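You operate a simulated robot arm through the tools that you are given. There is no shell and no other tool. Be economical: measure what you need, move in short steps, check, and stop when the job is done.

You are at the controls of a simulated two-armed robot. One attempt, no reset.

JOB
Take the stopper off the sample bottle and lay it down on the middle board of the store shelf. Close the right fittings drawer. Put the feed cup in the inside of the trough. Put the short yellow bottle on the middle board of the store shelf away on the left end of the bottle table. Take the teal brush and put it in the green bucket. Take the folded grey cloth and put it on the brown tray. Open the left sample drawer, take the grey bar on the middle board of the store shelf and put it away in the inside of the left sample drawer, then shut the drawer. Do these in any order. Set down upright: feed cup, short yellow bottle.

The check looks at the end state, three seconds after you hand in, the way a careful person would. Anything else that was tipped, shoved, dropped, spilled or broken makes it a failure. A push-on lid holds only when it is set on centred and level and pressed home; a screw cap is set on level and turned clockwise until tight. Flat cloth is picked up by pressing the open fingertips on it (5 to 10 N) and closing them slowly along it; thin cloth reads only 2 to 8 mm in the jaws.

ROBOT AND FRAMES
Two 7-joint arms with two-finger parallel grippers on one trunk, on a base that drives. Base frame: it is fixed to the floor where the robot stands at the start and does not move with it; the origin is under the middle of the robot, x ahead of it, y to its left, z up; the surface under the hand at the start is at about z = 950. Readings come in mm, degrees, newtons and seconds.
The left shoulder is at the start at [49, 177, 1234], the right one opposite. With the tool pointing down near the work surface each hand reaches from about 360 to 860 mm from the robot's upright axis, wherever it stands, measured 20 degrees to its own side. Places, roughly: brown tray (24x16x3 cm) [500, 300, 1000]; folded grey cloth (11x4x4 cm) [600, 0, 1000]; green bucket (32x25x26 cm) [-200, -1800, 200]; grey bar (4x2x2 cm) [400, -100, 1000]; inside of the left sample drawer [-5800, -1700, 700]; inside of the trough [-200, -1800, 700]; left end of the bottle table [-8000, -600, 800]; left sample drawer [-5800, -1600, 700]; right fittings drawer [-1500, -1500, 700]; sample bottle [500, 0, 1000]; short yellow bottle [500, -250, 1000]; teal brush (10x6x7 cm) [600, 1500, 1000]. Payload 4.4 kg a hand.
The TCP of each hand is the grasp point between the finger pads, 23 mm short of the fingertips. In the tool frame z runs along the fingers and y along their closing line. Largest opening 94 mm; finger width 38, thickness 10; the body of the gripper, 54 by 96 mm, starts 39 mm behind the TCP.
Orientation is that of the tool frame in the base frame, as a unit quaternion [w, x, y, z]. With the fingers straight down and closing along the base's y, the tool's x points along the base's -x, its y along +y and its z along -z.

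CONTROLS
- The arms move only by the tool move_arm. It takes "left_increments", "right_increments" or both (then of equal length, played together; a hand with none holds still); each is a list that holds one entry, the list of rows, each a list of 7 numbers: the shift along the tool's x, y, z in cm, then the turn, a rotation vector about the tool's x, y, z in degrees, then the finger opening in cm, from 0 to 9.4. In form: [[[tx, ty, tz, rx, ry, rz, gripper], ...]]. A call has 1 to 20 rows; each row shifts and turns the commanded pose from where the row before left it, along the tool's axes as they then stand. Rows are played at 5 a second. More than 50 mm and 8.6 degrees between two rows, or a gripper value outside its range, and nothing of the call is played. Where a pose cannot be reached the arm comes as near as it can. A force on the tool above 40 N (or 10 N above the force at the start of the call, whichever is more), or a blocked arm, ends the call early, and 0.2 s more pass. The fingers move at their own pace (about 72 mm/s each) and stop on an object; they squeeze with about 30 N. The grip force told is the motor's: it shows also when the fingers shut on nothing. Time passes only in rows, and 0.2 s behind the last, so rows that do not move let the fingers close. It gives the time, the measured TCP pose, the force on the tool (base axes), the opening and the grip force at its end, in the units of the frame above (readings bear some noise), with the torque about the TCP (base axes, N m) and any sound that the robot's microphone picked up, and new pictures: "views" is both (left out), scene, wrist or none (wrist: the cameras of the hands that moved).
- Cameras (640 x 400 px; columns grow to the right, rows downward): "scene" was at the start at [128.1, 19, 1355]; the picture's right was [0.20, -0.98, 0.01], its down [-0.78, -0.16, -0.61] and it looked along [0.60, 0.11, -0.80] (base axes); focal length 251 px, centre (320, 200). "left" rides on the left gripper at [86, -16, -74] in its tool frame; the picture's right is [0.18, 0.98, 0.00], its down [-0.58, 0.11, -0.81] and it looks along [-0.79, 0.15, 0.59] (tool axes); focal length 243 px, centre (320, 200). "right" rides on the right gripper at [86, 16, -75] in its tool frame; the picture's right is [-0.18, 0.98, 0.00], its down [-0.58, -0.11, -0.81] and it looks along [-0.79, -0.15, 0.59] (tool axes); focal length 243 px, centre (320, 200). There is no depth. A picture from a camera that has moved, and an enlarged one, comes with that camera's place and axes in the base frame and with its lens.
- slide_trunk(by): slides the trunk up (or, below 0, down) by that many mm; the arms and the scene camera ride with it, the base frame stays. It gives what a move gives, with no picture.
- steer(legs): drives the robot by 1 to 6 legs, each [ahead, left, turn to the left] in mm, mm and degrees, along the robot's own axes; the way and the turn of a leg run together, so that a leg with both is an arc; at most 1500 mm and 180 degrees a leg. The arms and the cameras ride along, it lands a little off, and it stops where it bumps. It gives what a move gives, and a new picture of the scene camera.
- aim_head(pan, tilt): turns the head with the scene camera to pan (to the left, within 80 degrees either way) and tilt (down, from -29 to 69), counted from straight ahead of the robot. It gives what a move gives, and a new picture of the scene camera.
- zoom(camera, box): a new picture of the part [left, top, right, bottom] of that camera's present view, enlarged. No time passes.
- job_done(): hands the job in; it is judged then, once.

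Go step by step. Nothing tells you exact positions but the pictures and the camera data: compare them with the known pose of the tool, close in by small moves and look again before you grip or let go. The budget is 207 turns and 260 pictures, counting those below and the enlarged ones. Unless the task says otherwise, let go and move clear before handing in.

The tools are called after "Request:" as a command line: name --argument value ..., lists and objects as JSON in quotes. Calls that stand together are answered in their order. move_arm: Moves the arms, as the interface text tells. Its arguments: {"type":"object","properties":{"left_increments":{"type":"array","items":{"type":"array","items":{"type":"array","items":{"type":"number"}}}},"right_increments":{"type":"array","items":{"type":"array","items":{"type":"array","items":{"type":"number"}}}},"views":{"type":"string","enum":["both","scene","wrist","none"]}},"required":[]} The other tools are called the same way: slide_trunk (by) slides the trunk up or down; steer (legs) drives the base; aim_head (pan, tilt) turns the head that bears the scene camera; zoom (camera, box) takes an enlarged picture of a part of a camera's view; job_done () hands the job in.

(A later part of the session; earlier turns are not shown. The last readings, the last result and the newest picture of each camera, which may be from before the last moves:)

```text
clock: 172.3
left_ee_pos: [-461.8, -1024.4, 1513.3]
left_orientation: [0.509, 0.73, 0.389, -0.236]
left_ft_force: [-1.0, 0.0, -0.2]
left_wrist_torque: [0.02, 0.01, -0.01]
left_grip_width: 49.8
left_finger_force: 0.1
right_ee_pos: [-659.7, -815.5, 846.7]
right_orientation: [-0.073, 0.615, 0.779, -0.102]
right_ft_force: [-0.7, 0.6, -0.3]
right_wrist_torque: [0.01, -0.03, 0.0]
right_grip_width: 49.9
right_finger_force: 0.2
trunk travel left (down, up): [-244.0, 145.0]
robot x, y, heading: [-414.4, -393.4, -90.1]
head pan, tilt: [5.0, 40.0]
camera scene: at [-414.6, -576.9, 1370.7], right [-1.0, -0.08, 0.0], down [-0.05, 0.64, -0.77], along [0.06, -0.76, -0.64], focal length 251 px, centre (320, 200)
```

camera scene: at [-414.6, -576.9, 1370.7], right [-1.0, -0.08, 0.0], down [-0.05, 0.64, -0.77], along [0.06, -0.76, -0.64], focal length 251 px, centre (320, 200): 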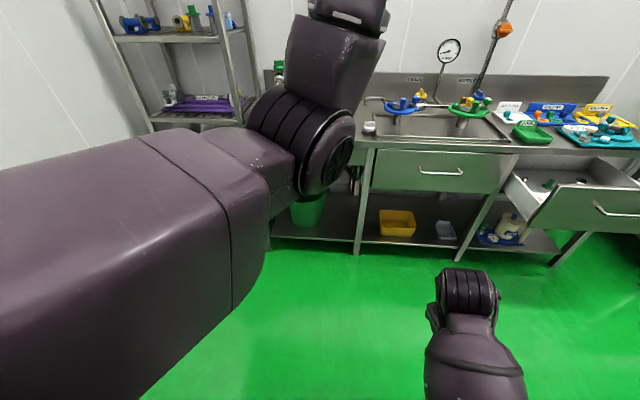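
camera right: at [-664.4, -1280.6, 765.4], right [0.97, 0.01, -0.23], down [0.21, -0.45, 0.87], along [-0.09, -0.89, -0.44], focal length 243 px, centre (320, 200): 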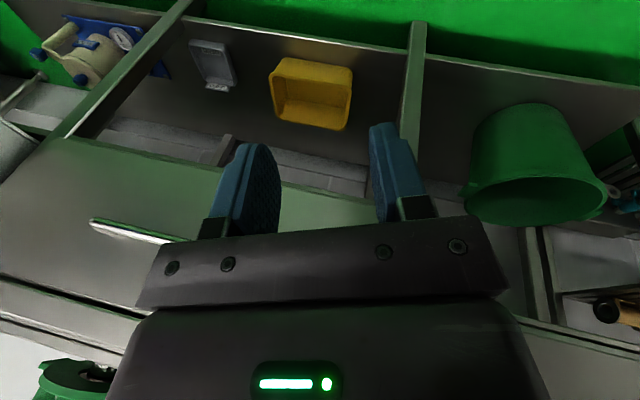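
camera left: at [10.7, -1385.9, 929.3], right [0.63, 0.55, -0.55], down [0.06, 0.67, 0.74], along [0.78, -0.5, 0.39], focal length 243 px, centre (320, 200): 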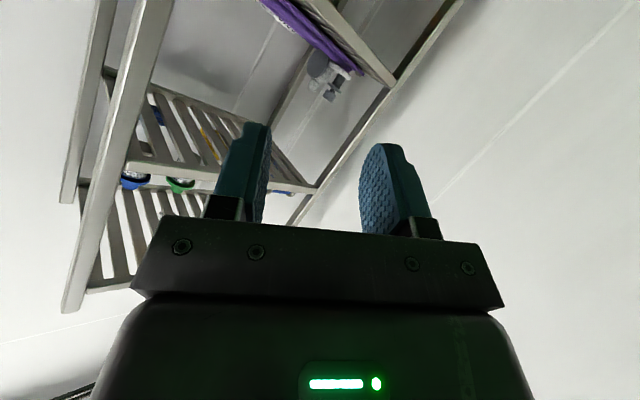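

Now lower the hand while turning the tool down.

Request:
move_arm --left_increments '[[[2.9, -2.2, 0.83, 2.74, 7.24, -3.32, 5], [2.89, -1.98, 1.3, 2.74, 7.24, -3.32, 5], [2.8, -1.74, 1.74, 2.74, 7.24, -3.32, 5], [2.65, -1.49, 2.17, 2.74, 7.24, -3.32, 5], [2.43, -1.23, 2.56, 2.74, 7.24, -3.32, 5], [2.15, -0.97, 2.9, 2.74, 7.24, -3.32, 5], [1.81, -0.71, 3.19, 2.74, 7.24, -3.32, 5], [1.42, -0.46, 3.42, 2.74, 7.24, -3.32, 5], [1.0, -0.22, 3.59, 2.74, 7.24, -3.32, 5]]]' --views "scene"

```text
clock: 173.1
left_ee_pos: [-372.2, -1055.0, 1444.3]
left_orientation: [0.423, 0.698, 0.558, -0.148]
left_ft_force: [-0.7, 0.5, -0.5]
left_wrist_torque: [-0.01, -0.04, 0.04]
left_grip_width: 49.8
left_finger_force: 0.0
left hand out of reach, approached as far as the arm can: row 3
right_ee_pos: [-660.5, -816.1, 846.8]
right_orientation: [-0.072, 0.614, 0.78, -0.101]
right_ft_force: [0.2, 1.2, 0.1]
right_wrist_torque: [0.0, -0.01, -0.01]
right_grip_width: 49.9
right_finger_force: 0.1
trunk travel left (down, up): [-244.0, 145.0]
robot x, y, heading: [-413.5, -396.5, -90.1]
head pan, tilt: [5.0, 40.0]
stopped in row 3 (left hand): the arm was blocked; the commanded pose is now the measured one
camera scene: at [-414.4, -576.5, 1370.8], right [-1.0, -0.08, 0.0], down [-0.05, 0.64, -0.77], along [0.06, -0.76, -0.64], focal length 251 px, centre (320, 200)
```

scene: 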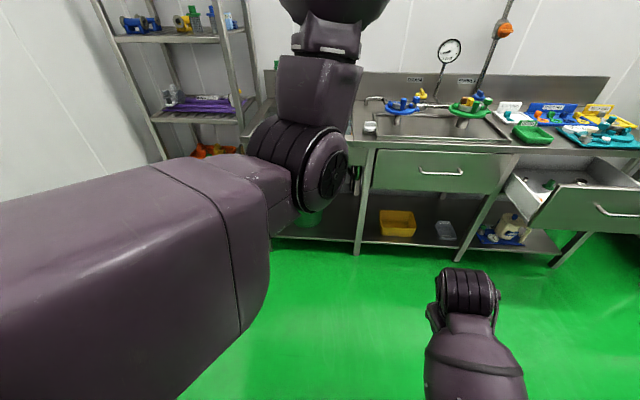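

Turn the tool to horizontal-forward and level, then lower straight down with the forearm following.

Request:
move_arm --left_increments '[[[0, 0, 0, 1.33, -6.74, -4.09, 5], [0, 0, 0, 1.33, -6.74, -4.09, 5], [0, 0, 0, 1.33, -6.74, -4.09, 5], [0, 0, 0, 1.33, -6.74, -4.09, 5], [0, 0, 0, 1.33, -6.74, -4.09, 5], [0, 0, 0, 1.33, -6.74, -4.09, 5], [0, 0, 0, 0, 0, 0, 5], [4, 0, 0, 0, 0, 0, 5], [4, 0, 0, 0, 0, 0, 5], [4, 0, 0, 0, 0, 0, 5], [4, 0, 0, 0, 0, 0, 5]]]' --views "scene"

```text
clock: 174.3
left_ee_pos: [-350.5, -1014.8, 1551.5]
left_orientation: [0.554, 0.483, 0.481, -0.477]
left_ft_force: [-0.1, -0.4, 1.0]
left_wrist_torque: [0.02, -0.01, -0.01]
left_grip_width: 50.1
left_finger_force: 0.0
right_ee_pos: [-659.6, -816.5, 845.3]
right_orientation: [-0.072, 0.614, 0.779, -0.102]
right_ft_force: [-0.6, 0.3, -0.3]
right_wrist_torque: [-0.02, 0.02, 0.02]
right_grip_width: 50.1
right_finger_force: 0.0
trunk travel left (down, up): [-244.0, 145.0]
robot x, y, heading: [-418.8, -394.5, -90.2]
head pan, tilt: [5.0, 40.0]
stopped in row 6 (left hand): the arm was blocked; the commanded pose is now the measured one
camera scene: at [-413.3, -577.2, 1370.6], right [-1.0, -0.08, 0.0], down [-0.05, 0.64, -0.77], along [0.06, -0.76, -0.64], focal length 251 px, centre (320, 200)
```

scene: 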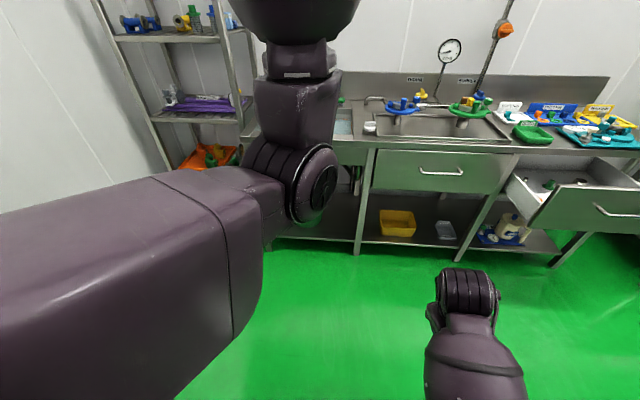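

The elbow now hangs below with the forearm up. Extend the hand forward and down in an arc.

Request:
move_arm --left_increments '[[[2.5, 0.2, 3.4, 0, 0, 0, 5], [2.5, 0.2, 3.4, 0, 0, 0, 5], [2.9, 0.2, 3.0, 0, 0, 0, 5], [3.3, 0.2, 2.8, 0, 0, 0, 5], [3.5, 0.1, 2.5, 0, 0, 0, 5], [3.7, 0.1, 2.2, 0, 0, 0, 5], [3.9, 0.1, 2.0, 0, 0, 0, 5], [3.9, 0.1, 2.0, 0, 0, 0, 5], [4.0, 0.1, 1.8, 0, 0, 0, 5], [4.0, 0.1, 1.6, 0, 0, 0, 5], [4.0, 0.1, 1.6, 0, 0, 0, 5]]]' --views "scene"

```text
clock: 176.7
left_ee_pos: [-290.4, -1297.1, 1184.7]
left_orientation: [0.551, 0.486, 0.482, -0.477]
left_ft_force: [0.2, -1.0, 0.5]
left_wrist_torque: [0.0, 0.01, 0.01]
left_grip_width: 50.0
left_finger_force: 0.0
right_ee_pos: [-660.1, -816.6, 844.8]
right_orientation: [-0.073, 0.614, 0.779, -0.102]
right_ft_force: [-0.6, -0.2, 0.3]
right_wrist_torque: [-0.03, 0.02, -0.03]
right_grip_width: 49.8
right_finger_force: 0.0
trunk travel left (down, up): [-244.0, 145.0]
robot x, y, heading: [-417.7, -394.8, -90.2]
head pan, tilt: [5.0, 40.0]
camera scene: at [-413.5, -577.9, 1370.5], right [-1.0, -0.08, 0.0], down [-0.05, 0.64, -0.77], along [0.06, -0.76, -0.64], focal length 251 px, centre (320, 200)
```

scene: 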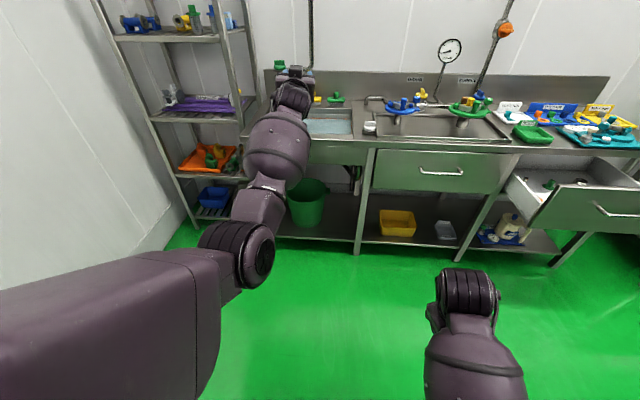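

Natural posture restored. Pitch the tool down about the wrist and retract.

Request:
move_arm --left_increments '[[[2.2, 0, 0, 0, 8.4, 0, 5], [2.2, 0, 0, 0, 8.4, 0, 5], [2.2, 0, 0, 0, 8.4, 0, 5], [2.2, 0, 0, 0, 8.4, 0, 5], [2.2, 0, 0, 0, 8.4, 0, 5], [2.2, 0, 0, 0, 8.4, 0, 5], [2.2, 0, 0, 0, 8.4, 0, 5], [2.2, 0, 0, 0, 8.4, 0, 5], [2.2, 0, 0, 0, 8.4, 0, 5], [2.2, 0, 0, 0, 8.4, 0, 5], [2.2, 0, 0, 0, 7, 0, 5], [4, 1, 0, 0, 0, 0, 5], [4, 1, 0, 0, 0, 0, 5], [4, 1, 0, 0, 0, 0, 5], [4, 1, 0, 0, 0, 0, 5], [4, 1, 0, 0, 0, 0, 5]]]' --views "scene"

```text
clock: 179.5
left_ee_pos: [-171.1, -1114.3, 1079.5]
left_orientation: [0.191, 0.64, 0.741, 0.066]
left_ft_force: [-0.8, -0.2, 0.6]
left_wrist_torque: [0.03, -0.03, 0.01]
left_grip_width: 50.0
left_finger_force: 0.0
left hand out of reach, approached as far as the arm can: row 14
right_ee_pos: [-660.0, -815.9, 846.4]
right_orientation: [-0.072, 0.614, 0.78, -0.102]
right_ft_force: [0.3, -0.3, 0.6]
right_wrist_torque: [0.01, -0.01, 0.02]
right_grip_width: 50.2
right_finger_force: 0.0
trunk travel left (down, up): [-244.0, 145.0]
robot x, y, heading: [-416.8, -395.8, -90.3]
head pan, tilt: [5.0, 40.0]
stopped in row 14 (left hand): the arm was blocked; the commanded pose is now the measured one
camera scene: at [-414.2, -577.2, 1370.7], right [-1.0, -0.08, 0.0], down [-0.05, 0.64, -0.77], along [0.06, -0.76, -0.64], focal length 251 px, centre (320, 200)
```

scene: 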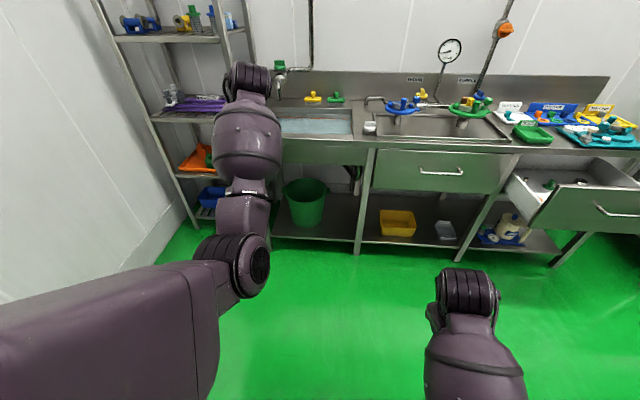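

Close. Pull the hand inward (right) while retracting so the elbow swings outward.

Request:
move_arm --left_increments '[[[0, 0, 0, -4, 0, 6, 5], [0, 0, 0, -4, 0, 6, 5], [0, -4, 0, -4, 0, 0, 5], [0, -4, 0, -4, 0, 0, 5], [0, -4, 0, -4, 0, 0, 5], [0, -4, 0, 0, 0, 0, 5], [0, -4, 0, 0, 0, 0, 5], [2, -3, 0, 0, 0, 0, 5], [3, -2, 0, 0, 0, 0, 5], [4, 0, 0, 0, 0, 0, 5], [4, 0, 0, 0, 0, 0, 5]]]' --views "scene"

```text
clock: 182.1
left_ee_pos: [-289.1, -1009.6, 920.5]
left_orientation: [0.337, 0.631, 0.658, 0.237]
left_ft_force: [-0.3, -1.2, -1.7]
left_wrist_torque: [-0.02, -0.01, 0.0]
left_grip_width: 50.1
left_finger_force: 0.1
right_ee_pos: [-659.2, -815.0, 845.7]
right_orientation: [-0.073, 0.614, 0.779, -0.101]
right_ft_force: [0.7, -0.5, -0.1]
right_wrist_torque: [0.0, 0.01, -0.01]
right_grip_width: 50.0
right_finger_force: 0.1
trunk travel left (down, up): [-244.0, 145.0]
robot x, y, heading: [-415.4, -395.8, -90.1]
head pan, tilt: [5.0, 40.0]
stopped in row 11 (left hand): the arm was blocked; the commanded pose is now the measured one
camera scene: at [-413.6, -577.7, 1370.6], right [-1.0, -0.08, 0.0], down [-0.05, 0.64, -0.77], along [0.06, -0.76, -0.64], focal length 251 px, centre (320, 200)
```

scene: 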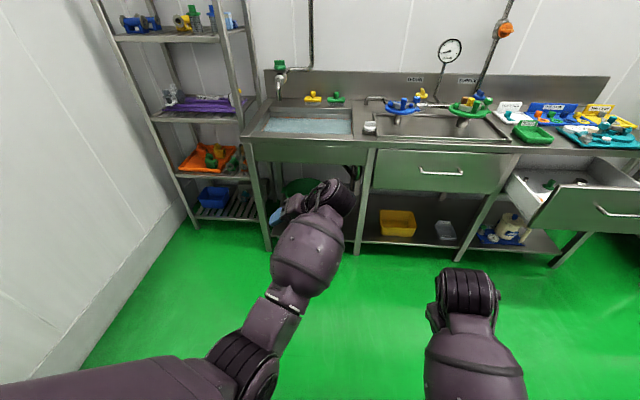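

Elbow is outside again. Level the tool roll and retract.

Request:
move_arm --left_increments '[[[0, 0, -2, 8, 0, 0, 5], [0, 0, -2, 8, 0, 0, 5], [0, 0, -2, 8, 0, 0, 5], [0, 0, -2, 8, 0, 0, 5], [0, 0, -2, 8, 0, 0, 5], [0, 0, -2, 8, 0, 0, 5], [3, 0.5, -1, 0, 0, 0, 5], [3, 0.5, -1, 0, 0, 0, 5], [3, 0.5, -1, 0, 0, 0, 5], [3, 0.5, 0, 0, 0, 0, 5]]]' --views "scene"

```text
clock: 183.0
left_ee_pos: [-240.8, -1016.6, 969.0]
left_orientation: [0.25, 0.648, 0.706, 0.137]
left_ft_force: [-0.6, 0.0, 1.0]
left_wrist_torque: [0.01, -0.01, -0.01]
left_grip_width: 50.1
left_finger_force: 0.1
left hand out of reach, approached as far as the arm can: row 4
right_ee_pos: [-659.2, -815.0, 845.6]
right_orientation: [-0.073, 0.614, 0.779, -0.101]
right_ft_force: [-0.6, -0.9, -0.9]
right_wrist_torque: [-0.02, 0.01, 0.0]
right_grip_width: 49.8
right_finger_force: 0.0
trunk travel left (down, up): [-244.0, 145.0]
robot x, y, heading: [-416.1, -396.0, -90.6]
head pan, tilt: [5.0, 40.0]
stopped in row 4 (left hand): the arm was blocked; the commanded pose is now the measured one
camera scene: at [-413.6, -577.3, 1370.6], right [-1.0, -0.08, 0.0], down [-0.05, 0.64, -0.77], along [0.06, -0.76, -0.64], focal length 251 px, centre (320, 200)
```

scene: 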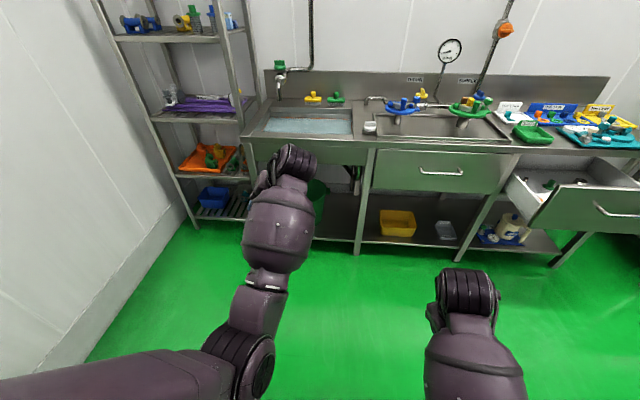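

Request:
move_arm --left_increments '[[[3.4, -0.6, -1, 0, 0, 0, 5], [3.4, -0.6, -1, 0, 0, 0, 5], [3.4, -0.6, -1, 0, 0, 0, 5], [3.4, -0.6, -1, 0, 0, 0, 5], [3.4, -0.6, -1, 0, 0, 0, 5], [0, 0, 0, 6, 0, 0, 5], [0, 0, 0, 6, 0, 0, 5], [0, 0, 0, 6, 0, 0, 5], [0, 0, 0, 6, 0, 0, 5], [0, 0, 0, 6, 0, 0, 5]]]' --views "scene"

```text
clock: 183.7
left_ee_pos: [-199.9, -947.4, 973.0]
left_orientation: [0.315, 0.608, 0.706, 0.179]
left_ft_force: [-0.4, 0.5, -0.4]
left_wrist_torque: [-0.01, 0.03, 0.01]
left_grip_width: 50.2
left_finger_force: 0.0
right_ee_pos: [-659.0, -816.2, 846.5]
right_orientation: [-0.073, 0.614, 0.779, -0.101]
right_ft_force: [-0.3, 0.4, -0.4]
right_wrist_torque: [0.01, -0.01, -0.01]
right_grip_width: 50.2
right_finger_force: 0.0
trunk travel left (down, up): [-244.0, 145.0]
robot x, y, heading: [-418.5, -399.3, -90.4]
head pan, tilt: [5.0, 40.0]
stopped in row 3 (left hand): the arm was blocked; the commanded pose is now the measured one
camera scene: at [-413.5, -577.3, 1370.6], right [-1.0, -0.08, 0.0], down [-0.05, 0.64, -0.77], along [0.06, -0.76, -0.64], focal length 251 px, centre (320, 200)
```

scene: 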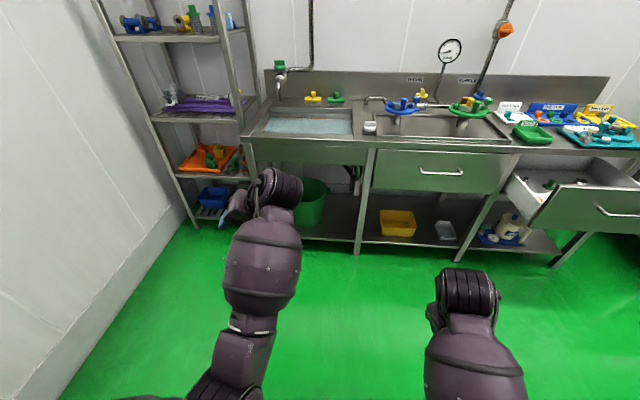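

A wrist joint is at its limit; probe by yawing the tool.

Request:
move_arm --left_increments '[[[0, 0, 0, 0, 0, 8, 5], [0, 0, 0, 0, 0, 8, 5], [0, 0, 0, 0, 0, 8, 5], [0, 0, 0, 0, 0, 8, 5], [0, 0, 0, 6, 0, 0, 5], [0, 0, 0, 6, 0, 0, 5], [0, 0, 0, 6, 0, 0, 5], [0, 0, 0, 6, 0, 0, 5]]]' --views "none"

```text
clock: 185.2
left_ee_pos: [-122.2, -950.1, 980.2]
left_orientation: [0.199, 0.765, 0.552, 0.266]
left_ft_force: [-0.4, 0.0, -0.2]
left_wrist_torque: [-0.01, -0.02, 0.02]
left_grip_width: 50.1
left_finger_force: 0.0
right_ee_pos: [-659.3, -816.4, 845.9]
right_orientation: [-0.073, 0.614, 0.779, -0.101]
right_ft_force: [-0.3, 0.8, 0.7]
right_wrist_torque: [0.01, -0.03, -0.03]
right_grip_width: 49.9
right_finger_force: 0.1
trunk travel left (down, up): [-244.0, 145.0]
robot x, y, heading: [-419.6, -402.2, -90.2]
head pan, tilt: [5.0, 40.0]
stopped in row 7 (left hand): the arm was blocked; the commanded pose is now the measured one
```

The wrist bend is the limit because the elbow hangs low. Pull the hand further inward to swivel the elbow up and out.

Request:
move_arm --left_increments '[[[-2.0, -3.4, -1.6, 0, 0, 0, 5], [-2.0, -3.4, -1.6, 0, 0, 0, 5], [-2.0, -3.4, -1.6, 0, 0, 0, 5], [-2.0, -3.4, -1.6, 0, 0, 0, 5], [-2.0, -3.4, -1.6, 0, 0, 0, 5], [-2.0, -3.4, -1.6, 0, 0, 0, 5], [-2.0, -3.4, -1.6, 0, 0, 0, 5], [0, 0, 0, 6, 0, -5, 5], [0, 0, 0, 6, 0, -5, 5], [0, 0, 0, 6, 0, -5, 5], [0, 0, 0, 6, 0, -5, 5], [0, 0, 0, 6, 0, -5, 5], [0, 0, 0, 6, 0, -5, 5]]]' --views "scene"

```text
clock: 186.1
left_ee_pos: [-171.1, -983.0, 946.4]
left_orientation: [0.237, 0.722, 0.563, 0.324]
left_ft_force: [-0.5, -1.0, -0.1]
left_wrist_torque: [-0.03, -0.02, 0.02]
left_grip_width: 50.0
left_finger_force: 0.2
right_ee_pos: [-658.9, -815.4, 846.5]
right_orientation: [-0.074, 0.614, 0.779, -0.102]
right_ft_force: [0.2, -0.2, -1.4]
right_wrist_torque: [0.01, 0.02, -0.03]
right_grip_width: 50.0
right_finger_force: 0.0
trunk travel left (down, up): [-244.0, 145.0]
robot x, y, heading: [-416.5, -402.1, -90.2]
head pan, tilt: [5.0, 40.0]
stopped in row 4 (left hand): the arm was blocked; the commanded pose is now the measured one
camera scene: at [-413.3, -577.2, 1370.6], right [-1.0, -0.08, 0.0], down [-0.05, 0.64, -0.77], along [0.06, -0.76, -0.64], focal length 251 px, centre (320, 200)
```

scene: 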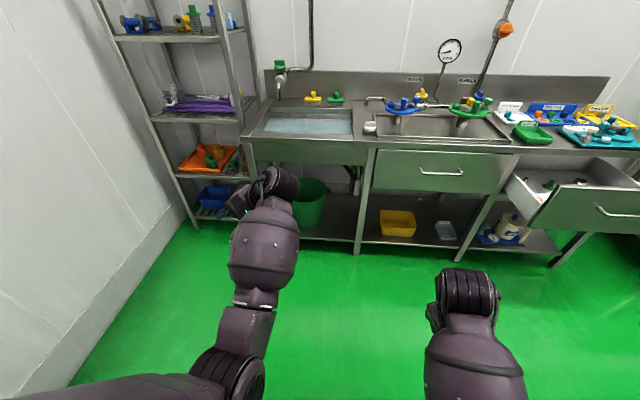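

Align the tool with the forearm (pointing forward) first to free the wrist.

Request:
move_arm --left_increments '[[[-2.15, -0.63, 0, 2.07, -7.03, -3.69, 5], [-2.15, -0.63, 0, 2.07, -7.03, -3.69, 5], [-2.15, -0.63, 0, 2.07, -7.03, -3.69, 5], [-2.15, -0.63, 0, 2.07, -7.03, -3.69, 5], [-2.15, -0.63, 0, 2.07, -7.03, -3.69, 5], [-2.15, -0.63, 0, 2.07, -7.03, -3.69, 5], [-2.15, -0.63, 0, 2.07, -7.03, -3.69, 5], [-2.15, -0.63, 0, 2.07, -7.03, -3.69, 5], [-2.15, -0.63, 0, 2.07, -7.03, -3.69, 5], [-2.15, -0.63, 0, 2.07, -7.03, -3.69, 5], [-2.15, -0.63, 0, 2.07, -7.03, -3.69, 5], [-2.15, -0.63, 0, 2.07, -7.03, -3.69, 5], [-2.15, -0.63, 0, 2.07, -7.03, -3.69, 5]]]' --views "scene"

```text
clock: 188.9
left_ee_pos: [-291.3, -1171.0, 1042.4]
left_orientation: [0.506, 0.508, 0.494, -0.491]
left_ft_force: [-0.3, -0.1, 0.2]
left_wrist_torque: [-0.01, -0.02, 0.02]
left_grip_width: 49.9
left_finger_force: 0.1
right_ee_pos: [-660.0, -815.9, 845.8]
right_orientation: [-0.073, 0.614, 0.779, -0.101]
right_ft_force: [0.3, -0.4, 0.2]
right_wrist_torque: [-0.02, -0.01, 0.01]
right_grip_width: 50.2
right_finger_force: 0.0
trunk travel left (down, up): [-244.0, 145.0]
robot x, y, heading: [-417.4, -395.3, -90.5]
head pan, tilt: [5.0, 40.0]
camera scene: at [-413.6, -577.3, 1370.6], right [-1.0, -0.08, 0.0], down [-0.05, 0.64, -0.77], along [0.06, -0.76, -0.64], focal length 251 px, centre (320, 200)
```

scene: 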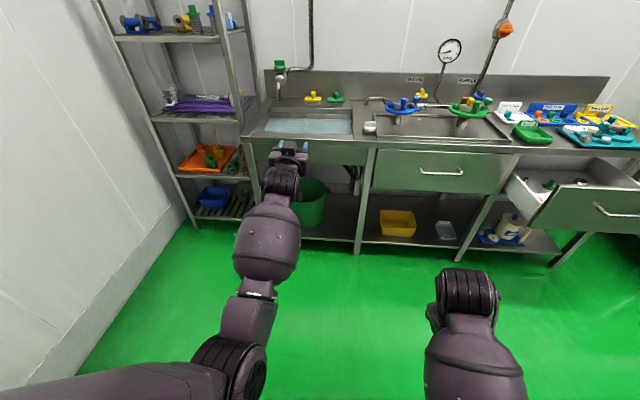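

Good. Now pull inward and back.

Request:
move_arm --left_increments '[[[0, -3, -2, 0, 0, 0, 5], [0, -3, -2, 0, 0, 0, 5], [0, -3, -3, 0, 0, 0, 5], [0, -3, -3, 0, 0, 0, 5], [0, -3, -3, 0, 0, 0, 5], [0, -2, -3, 0, 0, 0, 5], [0, 0, -3, 0, 0, 0, 5], [0, 0, -3, 0, 0, 0, 5]]]' --views "scene"

```text
clock: 189.5
left_ee_pos: [-266.2, -1159.6, 1058.3]
left_orientation: [0.572, 0.506, 0.464, -0.45]
left_ft_force: [-0.6, 0.5, 0.6]
left_wrist_torque: [0.02, -0.03, 0.0]
left_grip_width: 50.1
left_finger_force: 0.0
right_ee_pos: [-660.2, -815.9, 846.1]
right_orientation: [-0.073, 0.614, 0.779, -0.101]
right_ft_force: [-0.3, 0.2, -0.1]
right_wrist_torque: [-0.01, -0.01, 0.03]
right_grip_width: 50.0
right_finger_force: 0.1
trunk travel left (down, up): [-244.0, 145.0]
robot x, y, heading: [-418.8, -397.3, -90.3]
head pan, tilt: [5.0, 40.0]
stopped in row 2 (left hand): the arm was blocked; the commanded pose is now the measured one
camera scene: at [-413.5, -577.4, 1370.6], right [-1.0, -0.08, 0.0], down [-0.05, 0.64, -0.77], along [0.06, -0.76, -0.64], focal length 251 px, centre (320, 200)
```

scene: 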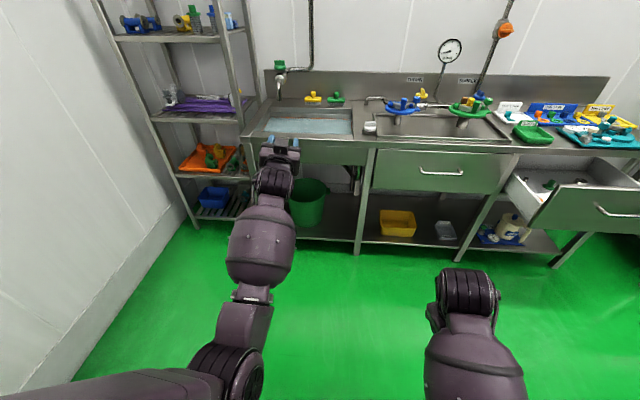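

Request:
move_arm --left_increments '[[[0, 0, 0, 0, 0, 8, 5], [0, 0, 0, 0, 0, 8, 5], [0, 0, 0, 0, 0, 8, 5], [0, 0, 0, 0, 0, 8, 5], [0, 0, 0, 0, 0, 8, 5], [0, 0, 0, 0, 0, 8, 5], [0, 0, 0, 0, 0, 8, 5], [0, 0, 0, 0, 0, 8, 5]]]' --views "scene"

```text
clock: 191.3
left_ee_pos: [-266.4, -1159.2, 1059.1]
left_orientation: [0.723, 0.675, 0.126, -0.079]
left_ft_force: [-0.2, -0.2, -0.3]
left_wrist_torque: [0.03, -0.01, 0.02]
left_grip_width: 49.8
left_finger_force: 0.0
right_ee_pos: [-659.7, -815.2, 847.3]
right_orientation: [-0.072, 0.614, 0.779, -0.102]
right_ft_force: [-0.7, -0.1, -0.1]
right_wrist_torque: [-0.01, 0.01, 0.01]
right_grip_width: 49.9
right_finger_force: 0.0
trunk travel left (down, up): [-244.0, 145.0]
robot x, y, heading: [-419.7, -395.7, -90.2]
head pan, tilt: [5.0, 40.0]
camera scene: at [-413.4, -577.4, 1370.6], right [-1.0, -0.08, 0.0], down [-0.05, 0.64, -0.77], along [0.06, -0.76, -0.64], focal length 251 px, centre (320, 200)
```

scene: 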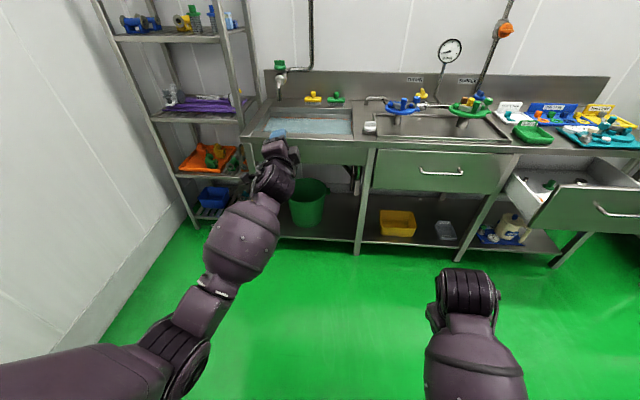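

Rolling the tool swings the elbow outward nicely. Now retract with this roll.

Request:
move_arm --left_increments '[[[0, 0, 0, 0, 0, 8, 5], [0, 0, 0, 0, 0, 8, 5], [0, 0, -3, 0, 0, 0, 5], [0, 0, -3, 0, 0, 0, 5], [0, 0, -3, 0, 0, 0, 5], [0, 0, -3, 0, 0, 0, 5], [0, 0, -3, 0, 0, 0, 5], [0, 0, -3, 0, 0, 0, 5]]]' --views "scene"

```text
clock: 193.1
left_ee_pos: [-281.9, -979.2, 1051.4]
left_orientation: [0.728, 0.685, 0.031, 0.022]
left_ft_force: [1.3, -0.8, -1.0]
left_wrist_torque: [-0.05, -0.01, 0.01]
left_grip_width: 49.9
left_finger_force: 0.0
right_ee_pos: [-659.4, -815.7, 845.7]
right_orientation: [-0.072, 0.614, 0.779, -0.102]
right_ft_force: [0.3, 0.0, 0.4]
right_wrist_torque: [0.01, 0.01, 0.01]
right_grip_width: 50.2
right_finger_force: 0.0
trunk travel left (down, up): [-244.0, 145.0]
robot x, y, heading: [-420.1, -397.5, -90.4]
head pan, tilt: [5.0, 40.0]
camera scene: at [-413.6, -576.8, 1370.7], right [-1.0, -0.08, 0.0], down [-0.05, 0.64, -0.77], along [0.06, -0.76, -0.64], focal length 251 px, centre (320, 200)
```

scene: 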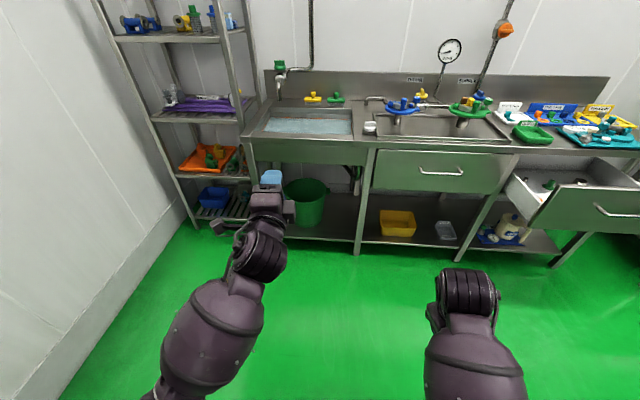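

Now unroll with the elbow bent.

Request:
move_arm --left_increments '[[[0, 0, 0, 0, 0, -8.3, 5], [0, 0, 0, 0, 0, -8.3, 5], [0, 0, 0, 0, 0, -8.3, 5], [0, 0, 0, 0, 0, -8.3, 5], [0, 0, 0, 0, 0, -8.3, 5], [0, 0, 0, 0, 0, -8.3, 5], [0, 0, 0, 0, 0, -8.3, 5], [0, 0, 0, 0, 0, -8.3, 5], [0, 0, 0, 0, 0, -8.3, 5], [0, 0, 0, 0, 0, -8.3, 5]]]' --views "scene"

```text
clock: 195.4
left_ee_pos: [-244.0, -980.6, 1034.9]
left_orientation: [0.598, 0.527, 0.434, -0.419]
left_ft_force: [0.9, 0.5, 0.4]
left_wrist_torque: [0.03, 0.0, 0.01]
left_grip_width: 50.2
left_finger_force: 0.0
right_ee_pos: [-660.6, -816.3, 847.1]
right_orientation: [-0.074, 0.614, 0.779, -0.102]
right_ft_force: [1.5, 0.3, -0.8]
right_wrist_torque: [0.02, 0.0, -0.03]
right_grip_width: 50.2
right_finger_force: 0.1
trunk travel left (down, up): [-244.0, 145.0]
robot x, y, heading: [-421.0, -395.5, -90.4]
head pan, tilt: [5.0, 40.0]
stopped in row 10 (left hand): the arm was blocked; the commanded pose is now the measured one
camera scene: at [-413.4, -577.4, 1370.6], right [-1.0, -0.08, 0.0], down [-0.05, 0.64, -0.77], along [0.06, -0.76, -0.64], focal length 251 px, centre (320, 200)
```

scene: 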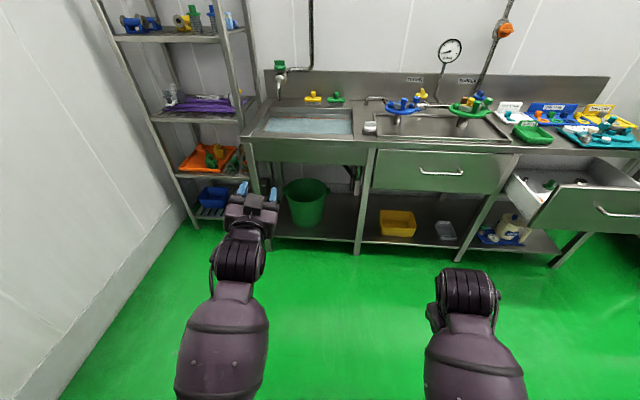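

Pitch down from here.

Request:
move_arm --left_increments '[[[0, 0, 0, 0, 0, 6, 5], [2.2, 0, 0, 0, 8.4, 0, 5], [2.2, 0, 0, 0, 8.4, 0, 5], [2.2, 0, 0, 0, 8.4, 0, 5], [2.2, 0, 0, 0, 8.4, 0, 5], [2.2, 0, 0, 0, 8.4, 0, 5], [2.2, 0, 0, 0, 8.4, 0, 5], [2.2, 0, 0, 0, 8.4, 0, 5], [2.2, 0, 0, 0, 8.4, 0, 5], [2.2, 0, 0, 0, 8.4, 0, 5], [2.2, 0, 0, 0, 8.4, 0, 5]]]' --views "scene"

```text
clock: 197.0
left_ee_pos: [-151.4, -934.7, 914.8]
left_orientation: [0.43, 0.668, 0.604, -0.063]
left_ft_force: [-0.5, -0.2, 0.7]
left_wrist_torque: [0.05, 0.02, 0.04]
left_grip_width: 50.2
left_finger_force: 0.0
right_ee_pos: [-660.5, -816.1, 846.4]
right_orientation: [-0.073, 0.614, 0.779, -0.101]
right_ft_force: [0.4, -0.2, 0.9]
right_wrist_torque: [-0.06, 0.04, 0.0]
right_grip_width: 50.4
right_finger_force: 0.1
trunk travel left (down, up): [-244.0, 145.0]
robot x, y, heading: [-416.7, -397.3, -90.3]
head pan, tilt: [5.0, 40.0]
stopped in row 8 (left hand): the arm was blocked; the commanded pose is now the measured one
camera scene: at [-413.4, -577.3, 1370.6], right [-1.0, -0.08, 0.0], down [-0.05, 0.64, -0.77], along [0.06, -0.76, -0.64], focal length 251 px, centre (320, 200)
```

scene: 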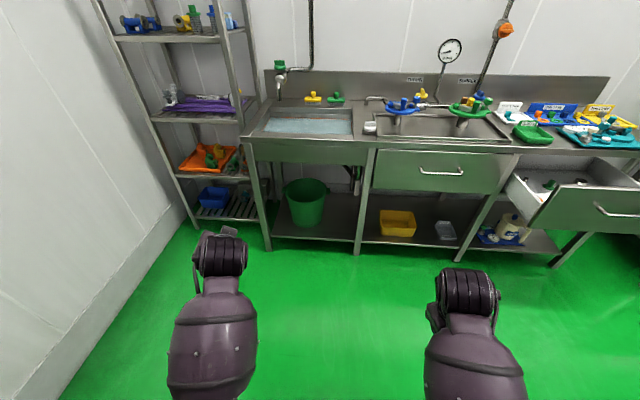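

The left arm now mirrors the right. Raise and retract a bit for parking.

Request:
move_arm --left_increments '[[[0, 1.2, -3.7, 0, 0, 0, 5], [0, 1.2, -3.7, 0, 0, 0, 5], [0, 1.2, -3.7, 0, 0, 0, 5], [0, 1.2, -3.7, 0, 0, 0, 5], [0, 1.2, -3.7, 0, 0, 0, 5]]]' --views "scene"

```text
clock: 198.0
left_ee_pos: [-132.1, -846.2, 1027.8]
left_orientation: [0.481, 0.664, 0.573, -0.008]
left_ft_force: [-0.4, 0.3, -0.3]
left_wrist_torque: [-0.02, -0.01, -0.02]
left_grip_width: 49.8
left_finger_force: 0.1
left hand out of reach, approached as far as the arm can: row 4, 5
right_ee_pos: [-659.8, -816.6, 846.6]
right_orientation: [-0.073, 0.614, 0.779, -0.101]
right_ft_force: [0.2, -0.3, 0.1]
right_wrist_torque: [-0.02, 0.0, 0.0]
right_grip_width: 50.0
right_finger_force: 0.1
trunk travel left (down, up): [-244.0, 145.0]
robot x, y, heading: [-416.8, -399.4, -90.6]
head pan, tilt: [5.0, 40.0]
stopped in row 5 (left hand): the arm was blocked; the commanded pose is now the measured one
camera scene: at [-413.3, -577.7, 1370.5], right [-1.0, -0.08, 0.0], down [-0.05, 0.64, -0.77], along [0.06, -0.76, -0.64], focal length 251 px, centre (320, 200)
```

scene: 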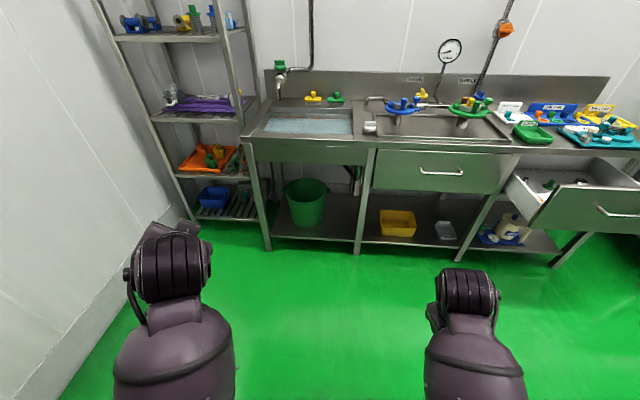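

Left arm parked fine. Now drive right to face the open drawer.

Request:
steer --legs '[[0, -920, 0], [230, 0, 0]]'

Request:
aim_head --pan -10 --tilt 45

```text
clock: 207.9
left_ee_pos: [-1067.2, -1069.0, 1027.2]
left_orientation: [0.481, 0.665, 0.571, -0.011]
left_ft_force: [-0.3, 0.4, -0.9]
left_wrist_torque: [0.02, 0.03, 0.0]
left_grip_width: 49.9
left_finger_force: 0.0
right_ee_pos: [-1592.7, -1038.2, 846.9]
right_orientation: [-0.073, 0.616, 0.778, -0.101]
right_ft_force: [-0.2, -0.8, -1.2]
right_wrist_torque: [0.02, -0.01, 0.04]
right_grip_width: 50.1
right_finger_force: 0.0
trunk travel left (down, up): [-244.0, 145.0]
robot x, y, heading: [-1345.6, -618.7, -90.8]
head pan, tilt: [5.0, 40.0]
camera scene: at [-1345.2, -800.3, 1370.5], right [-1.0, -0.08, 0.0], down [-0.05, 0.64, -0.77], along [0.06, -0.76, -0.64], focal length 251 px, centre (320, 200)
```

scene: 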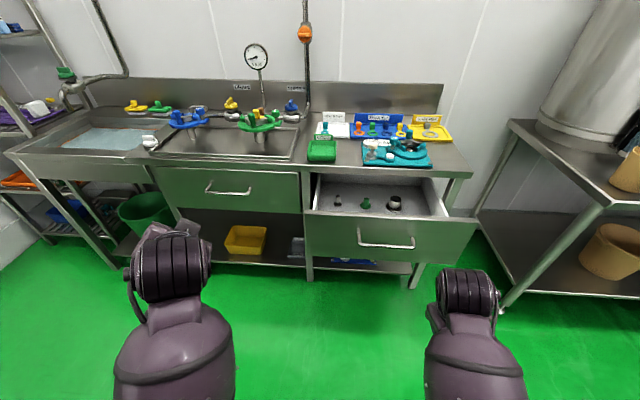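

```text
clock: 208.6
left_ee_pos: [-1065.8, -1069.1, 1026.7]
left_orientation: [0.481, 0.666, 0.57, -0.011]
left_ft_force: [0.2, 0.5, -0.1]
left_wrist_torque: [-0.01, 0.0, 0.02]
left_grip_width: 49.8
left_finger_force: 0.1
right_ee_pos: [-1591.7, -1036.6, 846.2]
right_orientation: [-0.073, 0.616, 0.778, -0.101]
right_ft_force: [-0.2, -0.1, -0.2]
right_wrist_torque: [0.06, 0.0, 0.03]
right_grip_width: 50.0
right_finger_force: 0.1
trunk travel left (down, up): [-244.0, 145.0]
robot x, y, heading: [-1351.7, -621.0, -90.6]
head pan, tilt: [-10.0, 45.0]
camera scene: at [-1366.6, -794.7, 1363.4], right [-0.98, 0.18, 0.0], down [0.13, 0.7, -0.71], along [-0.13, -0.7, -0.71], focal length 251 px, centre (320, 200)
```

scene: 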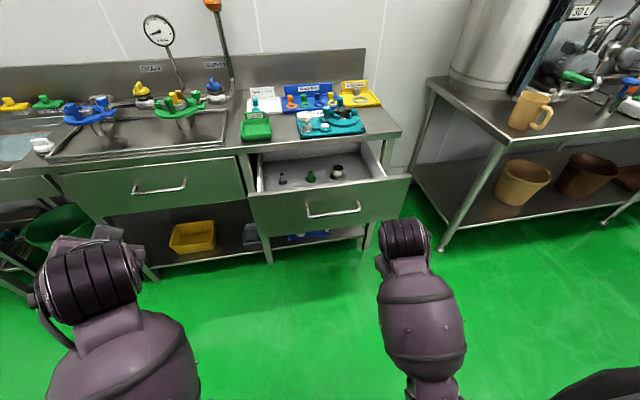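

Drawer panel spans x −1256…−1784 at y≈−1390, handle around z≈745. Turn the right hand to point forward with closed fingers, above the handle line.

Request:
move_arm --right_increments '[[[-2.4, 0, 0, 0, -7.9, 1.94, 0], [-2.4, 0, 0, 0, -7.9, 1.94, 0], [-2.4, 0, 0, 0, -7.9, 1.94, 0], [-2.4, 0, 0, 0, -7.9, 1.94, 0], [-2.4, 0, 0, 0, -7.9, 1.94, 0], [-2.4, 0, 0, 0, -7.9, 1.94, 0], [-2.4, 0, 0, 0, -7.9, 1.94, 0], [-2.4, 0, 0, 0, -7.9, 1.94, 0], [-2.4, 0, 0, 0, -7.9, 1.94, 0], [-2.4, 0, 0, 0, -7.9, 1.94, 0], [-2.4, 0, 0, 0, -7.9, 1.94, 0], [4, 0, 0, 0, 0, 0, 0], [4, 0, 0, 0, 0, 0, 0], [4, 0, 0, 0, 0, 0, 0], [4, 0, 0, 0, 0, 0, 0], [4, 0, 0, 0, 0, 0, 0]]]'

Request:
zoom --camera "scene" --box '[420, 0, 640, 260]'

```text
clock: 212.0
left_ee_pos: [-1065.4, -1068.6, 1028.7]
left_orientation: [0.481, 0.666, 0.57, -0.011]
left_ft_force: [-0.1, 0.2, 0.1]
left_wrist_torque: [-0.01, 0.03, -0.04]
left_grip_width: 49.7
left_finger_force: 0.0
right_ee_pos: [-1550.4, -1211.3, 804.4]
right_orientation: [-0.497, -0.499, -0.499, 0.506]
right_ft_force: [1.2, 0.3, -0.4]
right_wrist_torque: [0.01, 0.01, 0.03]
right_grip_width: 0.0
right_finger_force: 30.3
trunk travel left (down, up): [-244.0, 145.0]
robot x, y, heading: [-1349.0, -618.6, -90.7]
head pan, tilt: [-10.0, 45.0]
camera scene: at [-1366.8, -794.9, 1363.3], right [-0.98, 0.18, 0.0], down [0.13, 0.7, -0.71], along [-0.13, -0.69, -0.71], focal length 251 px, centre (320, 200)
camera right: at [-1534.8, -1138.5, 717.4], right [0.98, -0.01, 0.18], down [-0.1, 0.81, 0.58], along [-0.15, -0.59, 0.8], focal length 243 px, centre (320, 200)
```

scene: 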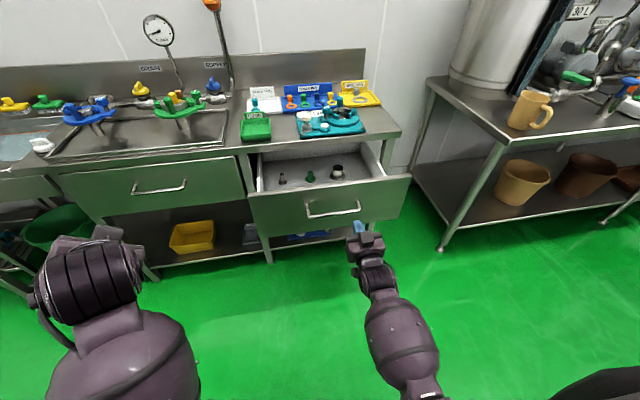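
right: 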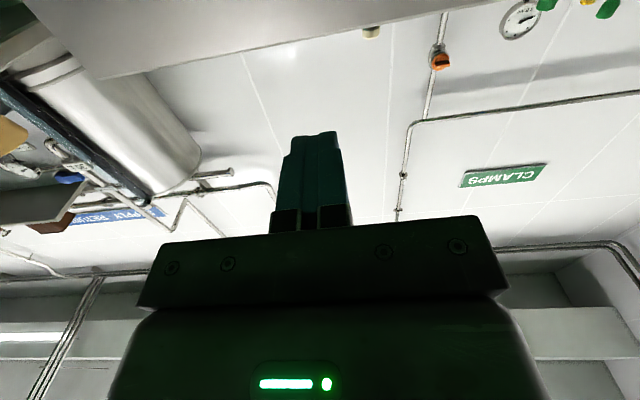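

```text
1.54 times, centred on (530, 130) of scene
camera zoom: at [-1366.8, -794.9, 1363.3], right [-0.98, 0.18, 0.0], down [0.13, 0.7, -0.71], along [-0.13, -0.69, -0.71], focal length 386 px, centre (-3, 308)
```

zoom: 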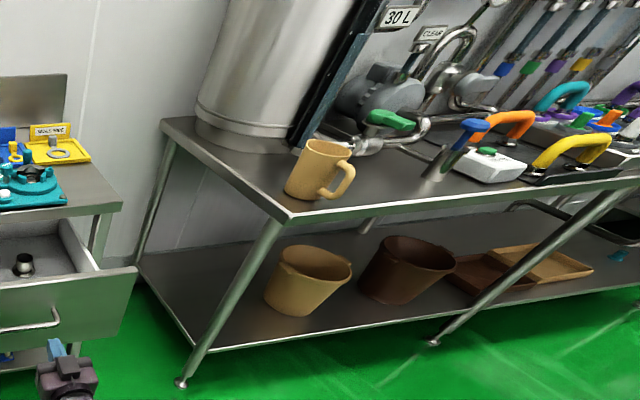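

Hand is aligned roughly; shift to panel centre, slightly lower, then push by driving forward.

Request:
move_arm --right_increments '[[[2.4, 3, 0, 0, 0, 0, 0], [0, 0, 0, 0, 0, 0, 0]]]' --views "none"

Request:
steer --legs '[[140, 0, 0]]'

```text
clock: 212.6
left_ee_pos: [-1066.3, -1068.5, 1029.0]
left_orientation: [0.481, 0.666, 0.57, -0.011]
left_ft_force: [-0.4, -0.1, -0.7]
left_wrist_torque: [0.0, -0.01, -0.03]
left_grip_width: 50.1
left_finger_force: 0.0
right_ee_pos: [-1522.1, -1211.8, 780.3]
right_orientation: [-0.497, -0.499, -0.499, 0.505]
right_ft_force: [0.0, -0.4, 0.1]
right_wrist_torque: [-0.02, 0.04, 0.04]
right_grip_width: 0.0
right_finger_force: 30.5
trunk travel left (down, up): [-244.0, 145.0]
robot x, y, heading: [-1344.7, -617.7, -90.6]
head pan, tilt: [-10.0, 45.0]
```

```text
clock: 214.0
left_ee_pos: [-1069.0, -1208.7, 1028.6]
left_orientation: [0.481, 0.666, 0.57, -0.011]
left_ft_force: [-0.3, -0.3, -0.3]
left_wrist_torque: [0.0, -0.01, 0.0]
left_grip_width: 49.9
left_finger_force: 0.0
right_ee_pos: [-1523.8, -1350.8, 779.0]
right_orientation: [-0.496, -0.5, -0.499, 0.505]
right_ft_force: [0.1, -0.9, 0.4]
right_wrist_torque: [0.01, 0.04, -0.04]
right_grip_width: 0.1
right_finger_force: 29.8
trunk travel left (down, up): [-244.0, 145.0]
robot x, y, heading: [-1352.4, -759.0, -90.6]
head pan, tilt: [-10.0, 45.0]
camera scene: at [-1368.3, -935.0, 1363.2], right [-0.98, 0.18, 0.0], down [0.13, 0.7, -0.71], along [-0.13, -0.69, -0.71], focal length 251 px, centre (320, 200)
```

scene: 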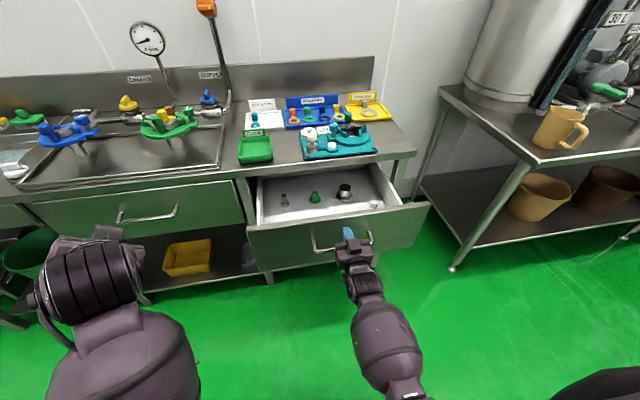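

Near the panel. Push.

Request:
steer --legs '[[120, 0, 0]]'

```text
clock: 215.2
left_ee_pos: [-1069.1, -1330.8, 1026.4]
left_orientation: [0.48, 0.667, 0.57, -0.009]
left_ft_force: [-0.1, -0.8, -0.7]
left_wrist_torque: [0.01, 0.02, 0.01]
left_grip_width: 50.0
left_finger_force: 0.0
right_ee_pos: [-1523.7, -1472.0, 779.6]
right_orientation: [-0.497, -0.499, -0.5, 0.505]
right_ft_force: [0.5, 0.2, 0.3]
right_wrist_torque: [-0.01, -0.01, -0.01]
right_grip_width: 0.0
right_finger_force: 29.8
trunk travel left (down, up): [-244.0, 145.0]
robot x, y, heading: [-1350.1, -874.4, -90.7]
head pan, tilt: [-10.0, 45.0]
camera scene: at [-1369.5, -1056.7, 1363.1], right [-0.98, 0.18, 0.0], down [0.13, 0.7, -0.71], along [-0.13, -0.69, -0.71], focal length 251 px, centre (320, 200)
```

scene: 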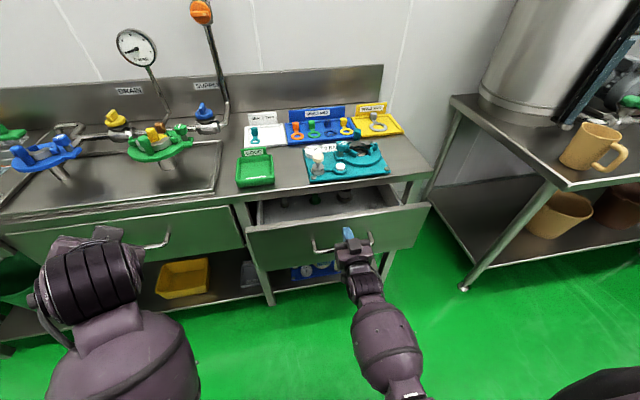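

Drawer is closing. Continue.

Request:
steer --legs '[[110, 0, 0]]'

```text
clock: 216.4
left_ee_pos: [-1071.4, -1440.4, 1028.1]
left_orientation: [0.481, 0.667, 0.569, -0.01]
left_ft_force: [0.5, 0.1, 0.4]
left_wrist_torque: [0.01, 0.01, 0.05]
left_grip_width: 49.8
left_finger_force: 0.0
right_ee_pos: [-1528.3, -1581.5, 778.6]
right_orientation: [-0.495, -0.499, -0.499, 0.506]
right_ft_force: [0.4, -1.2, 0.5]
right_wrist_torque: [-0.04, -0.06, -0.02]
right_grip_width: 0.2
right_finger_force: 30.1
trunk travel left (down, up): [-244.0, 145.0]
robot x, y, heading: [-1353.2, -987.2, -90.5]
head pan, tilt: [-10.0, 45.0]
camera scene: at [-1371.2, -1165.7, 1363.1], right [-0.98, 0.19, 0.0], down [0.13, 0.7, -0.71], along [-0.13, -0.69, -0.71], focal length 251 px, centre (320, 200)
```

scene: 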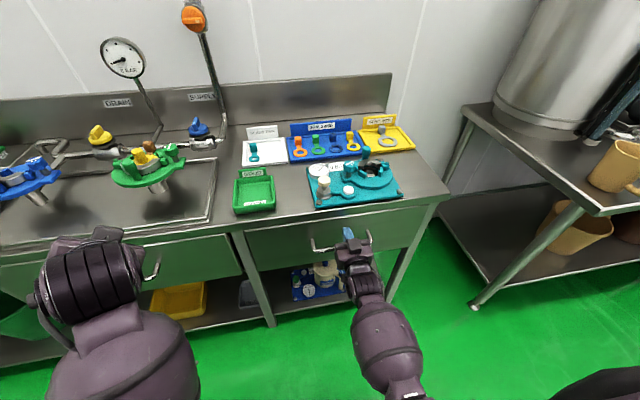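

Almost in. Small final pushes with the arm.

Request:
move_arm --right_increments '[[[0, 0, 1, 0, 0, 0, 0], [0, 0, 1, 0, 0, 0, 0], [0, 0, 1, 0, 0, 0, 0], [0, 0, 1, 0, 0, 0, 0], [0, 0, 1, 0, 0, 0, 0]]]' --views "scene"

```text
clock: 217.2
left_ee_pos: [-1070.9, -1435.0, 1029.5]
left_orientation: [0.481, 0.666, 0.569, -0.012]
left_ft_force: [-0.3, 0.5, 0.3]
left_wrist_torque: [0.02, 0.03, -0.02]
left_grip_width: 50.1
left_finger_force: 0.1
right_ee_pos: [-1527.1, -1601.1, 780.5]
right_orientation: [-0.496, -0.5, -0.497, 0.507]
right_ft_force: [1.9, 25.4, 12.1]
right_wrist_torque: [0.18, -0.05, 0.14]
right_grip_width: 0.1
right_finger_force: 30.7
trunk travel left (down, up): [-244.0, 145.0]
robot x, y, heading: [-1352.9, -988.3, -90.8]
head pan, tilt: [-10.0, 45.0]
stopped in row 3 (right hand): the force on the tool passed its limit at 54 N (the readings are from after the stop); the commanded pose is now the measured one
camera scene: at [-1370.9, -1159.7, 1364.1], right [-0.98, 0.19, 0.0], down [0.13, 0.69, -0.71], along [-0.13, -0.7, -0.71], focal length 251 px, centre (320, 200)
```

scene: 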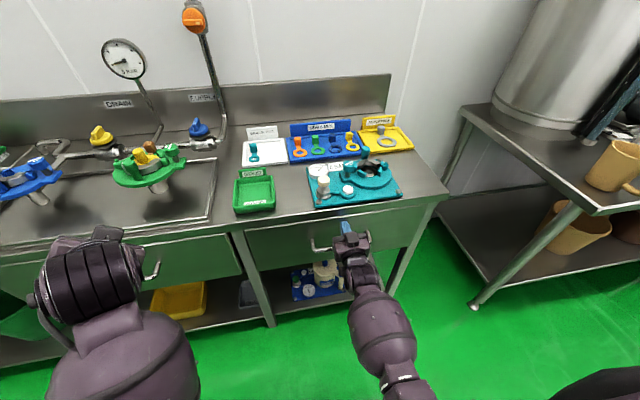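

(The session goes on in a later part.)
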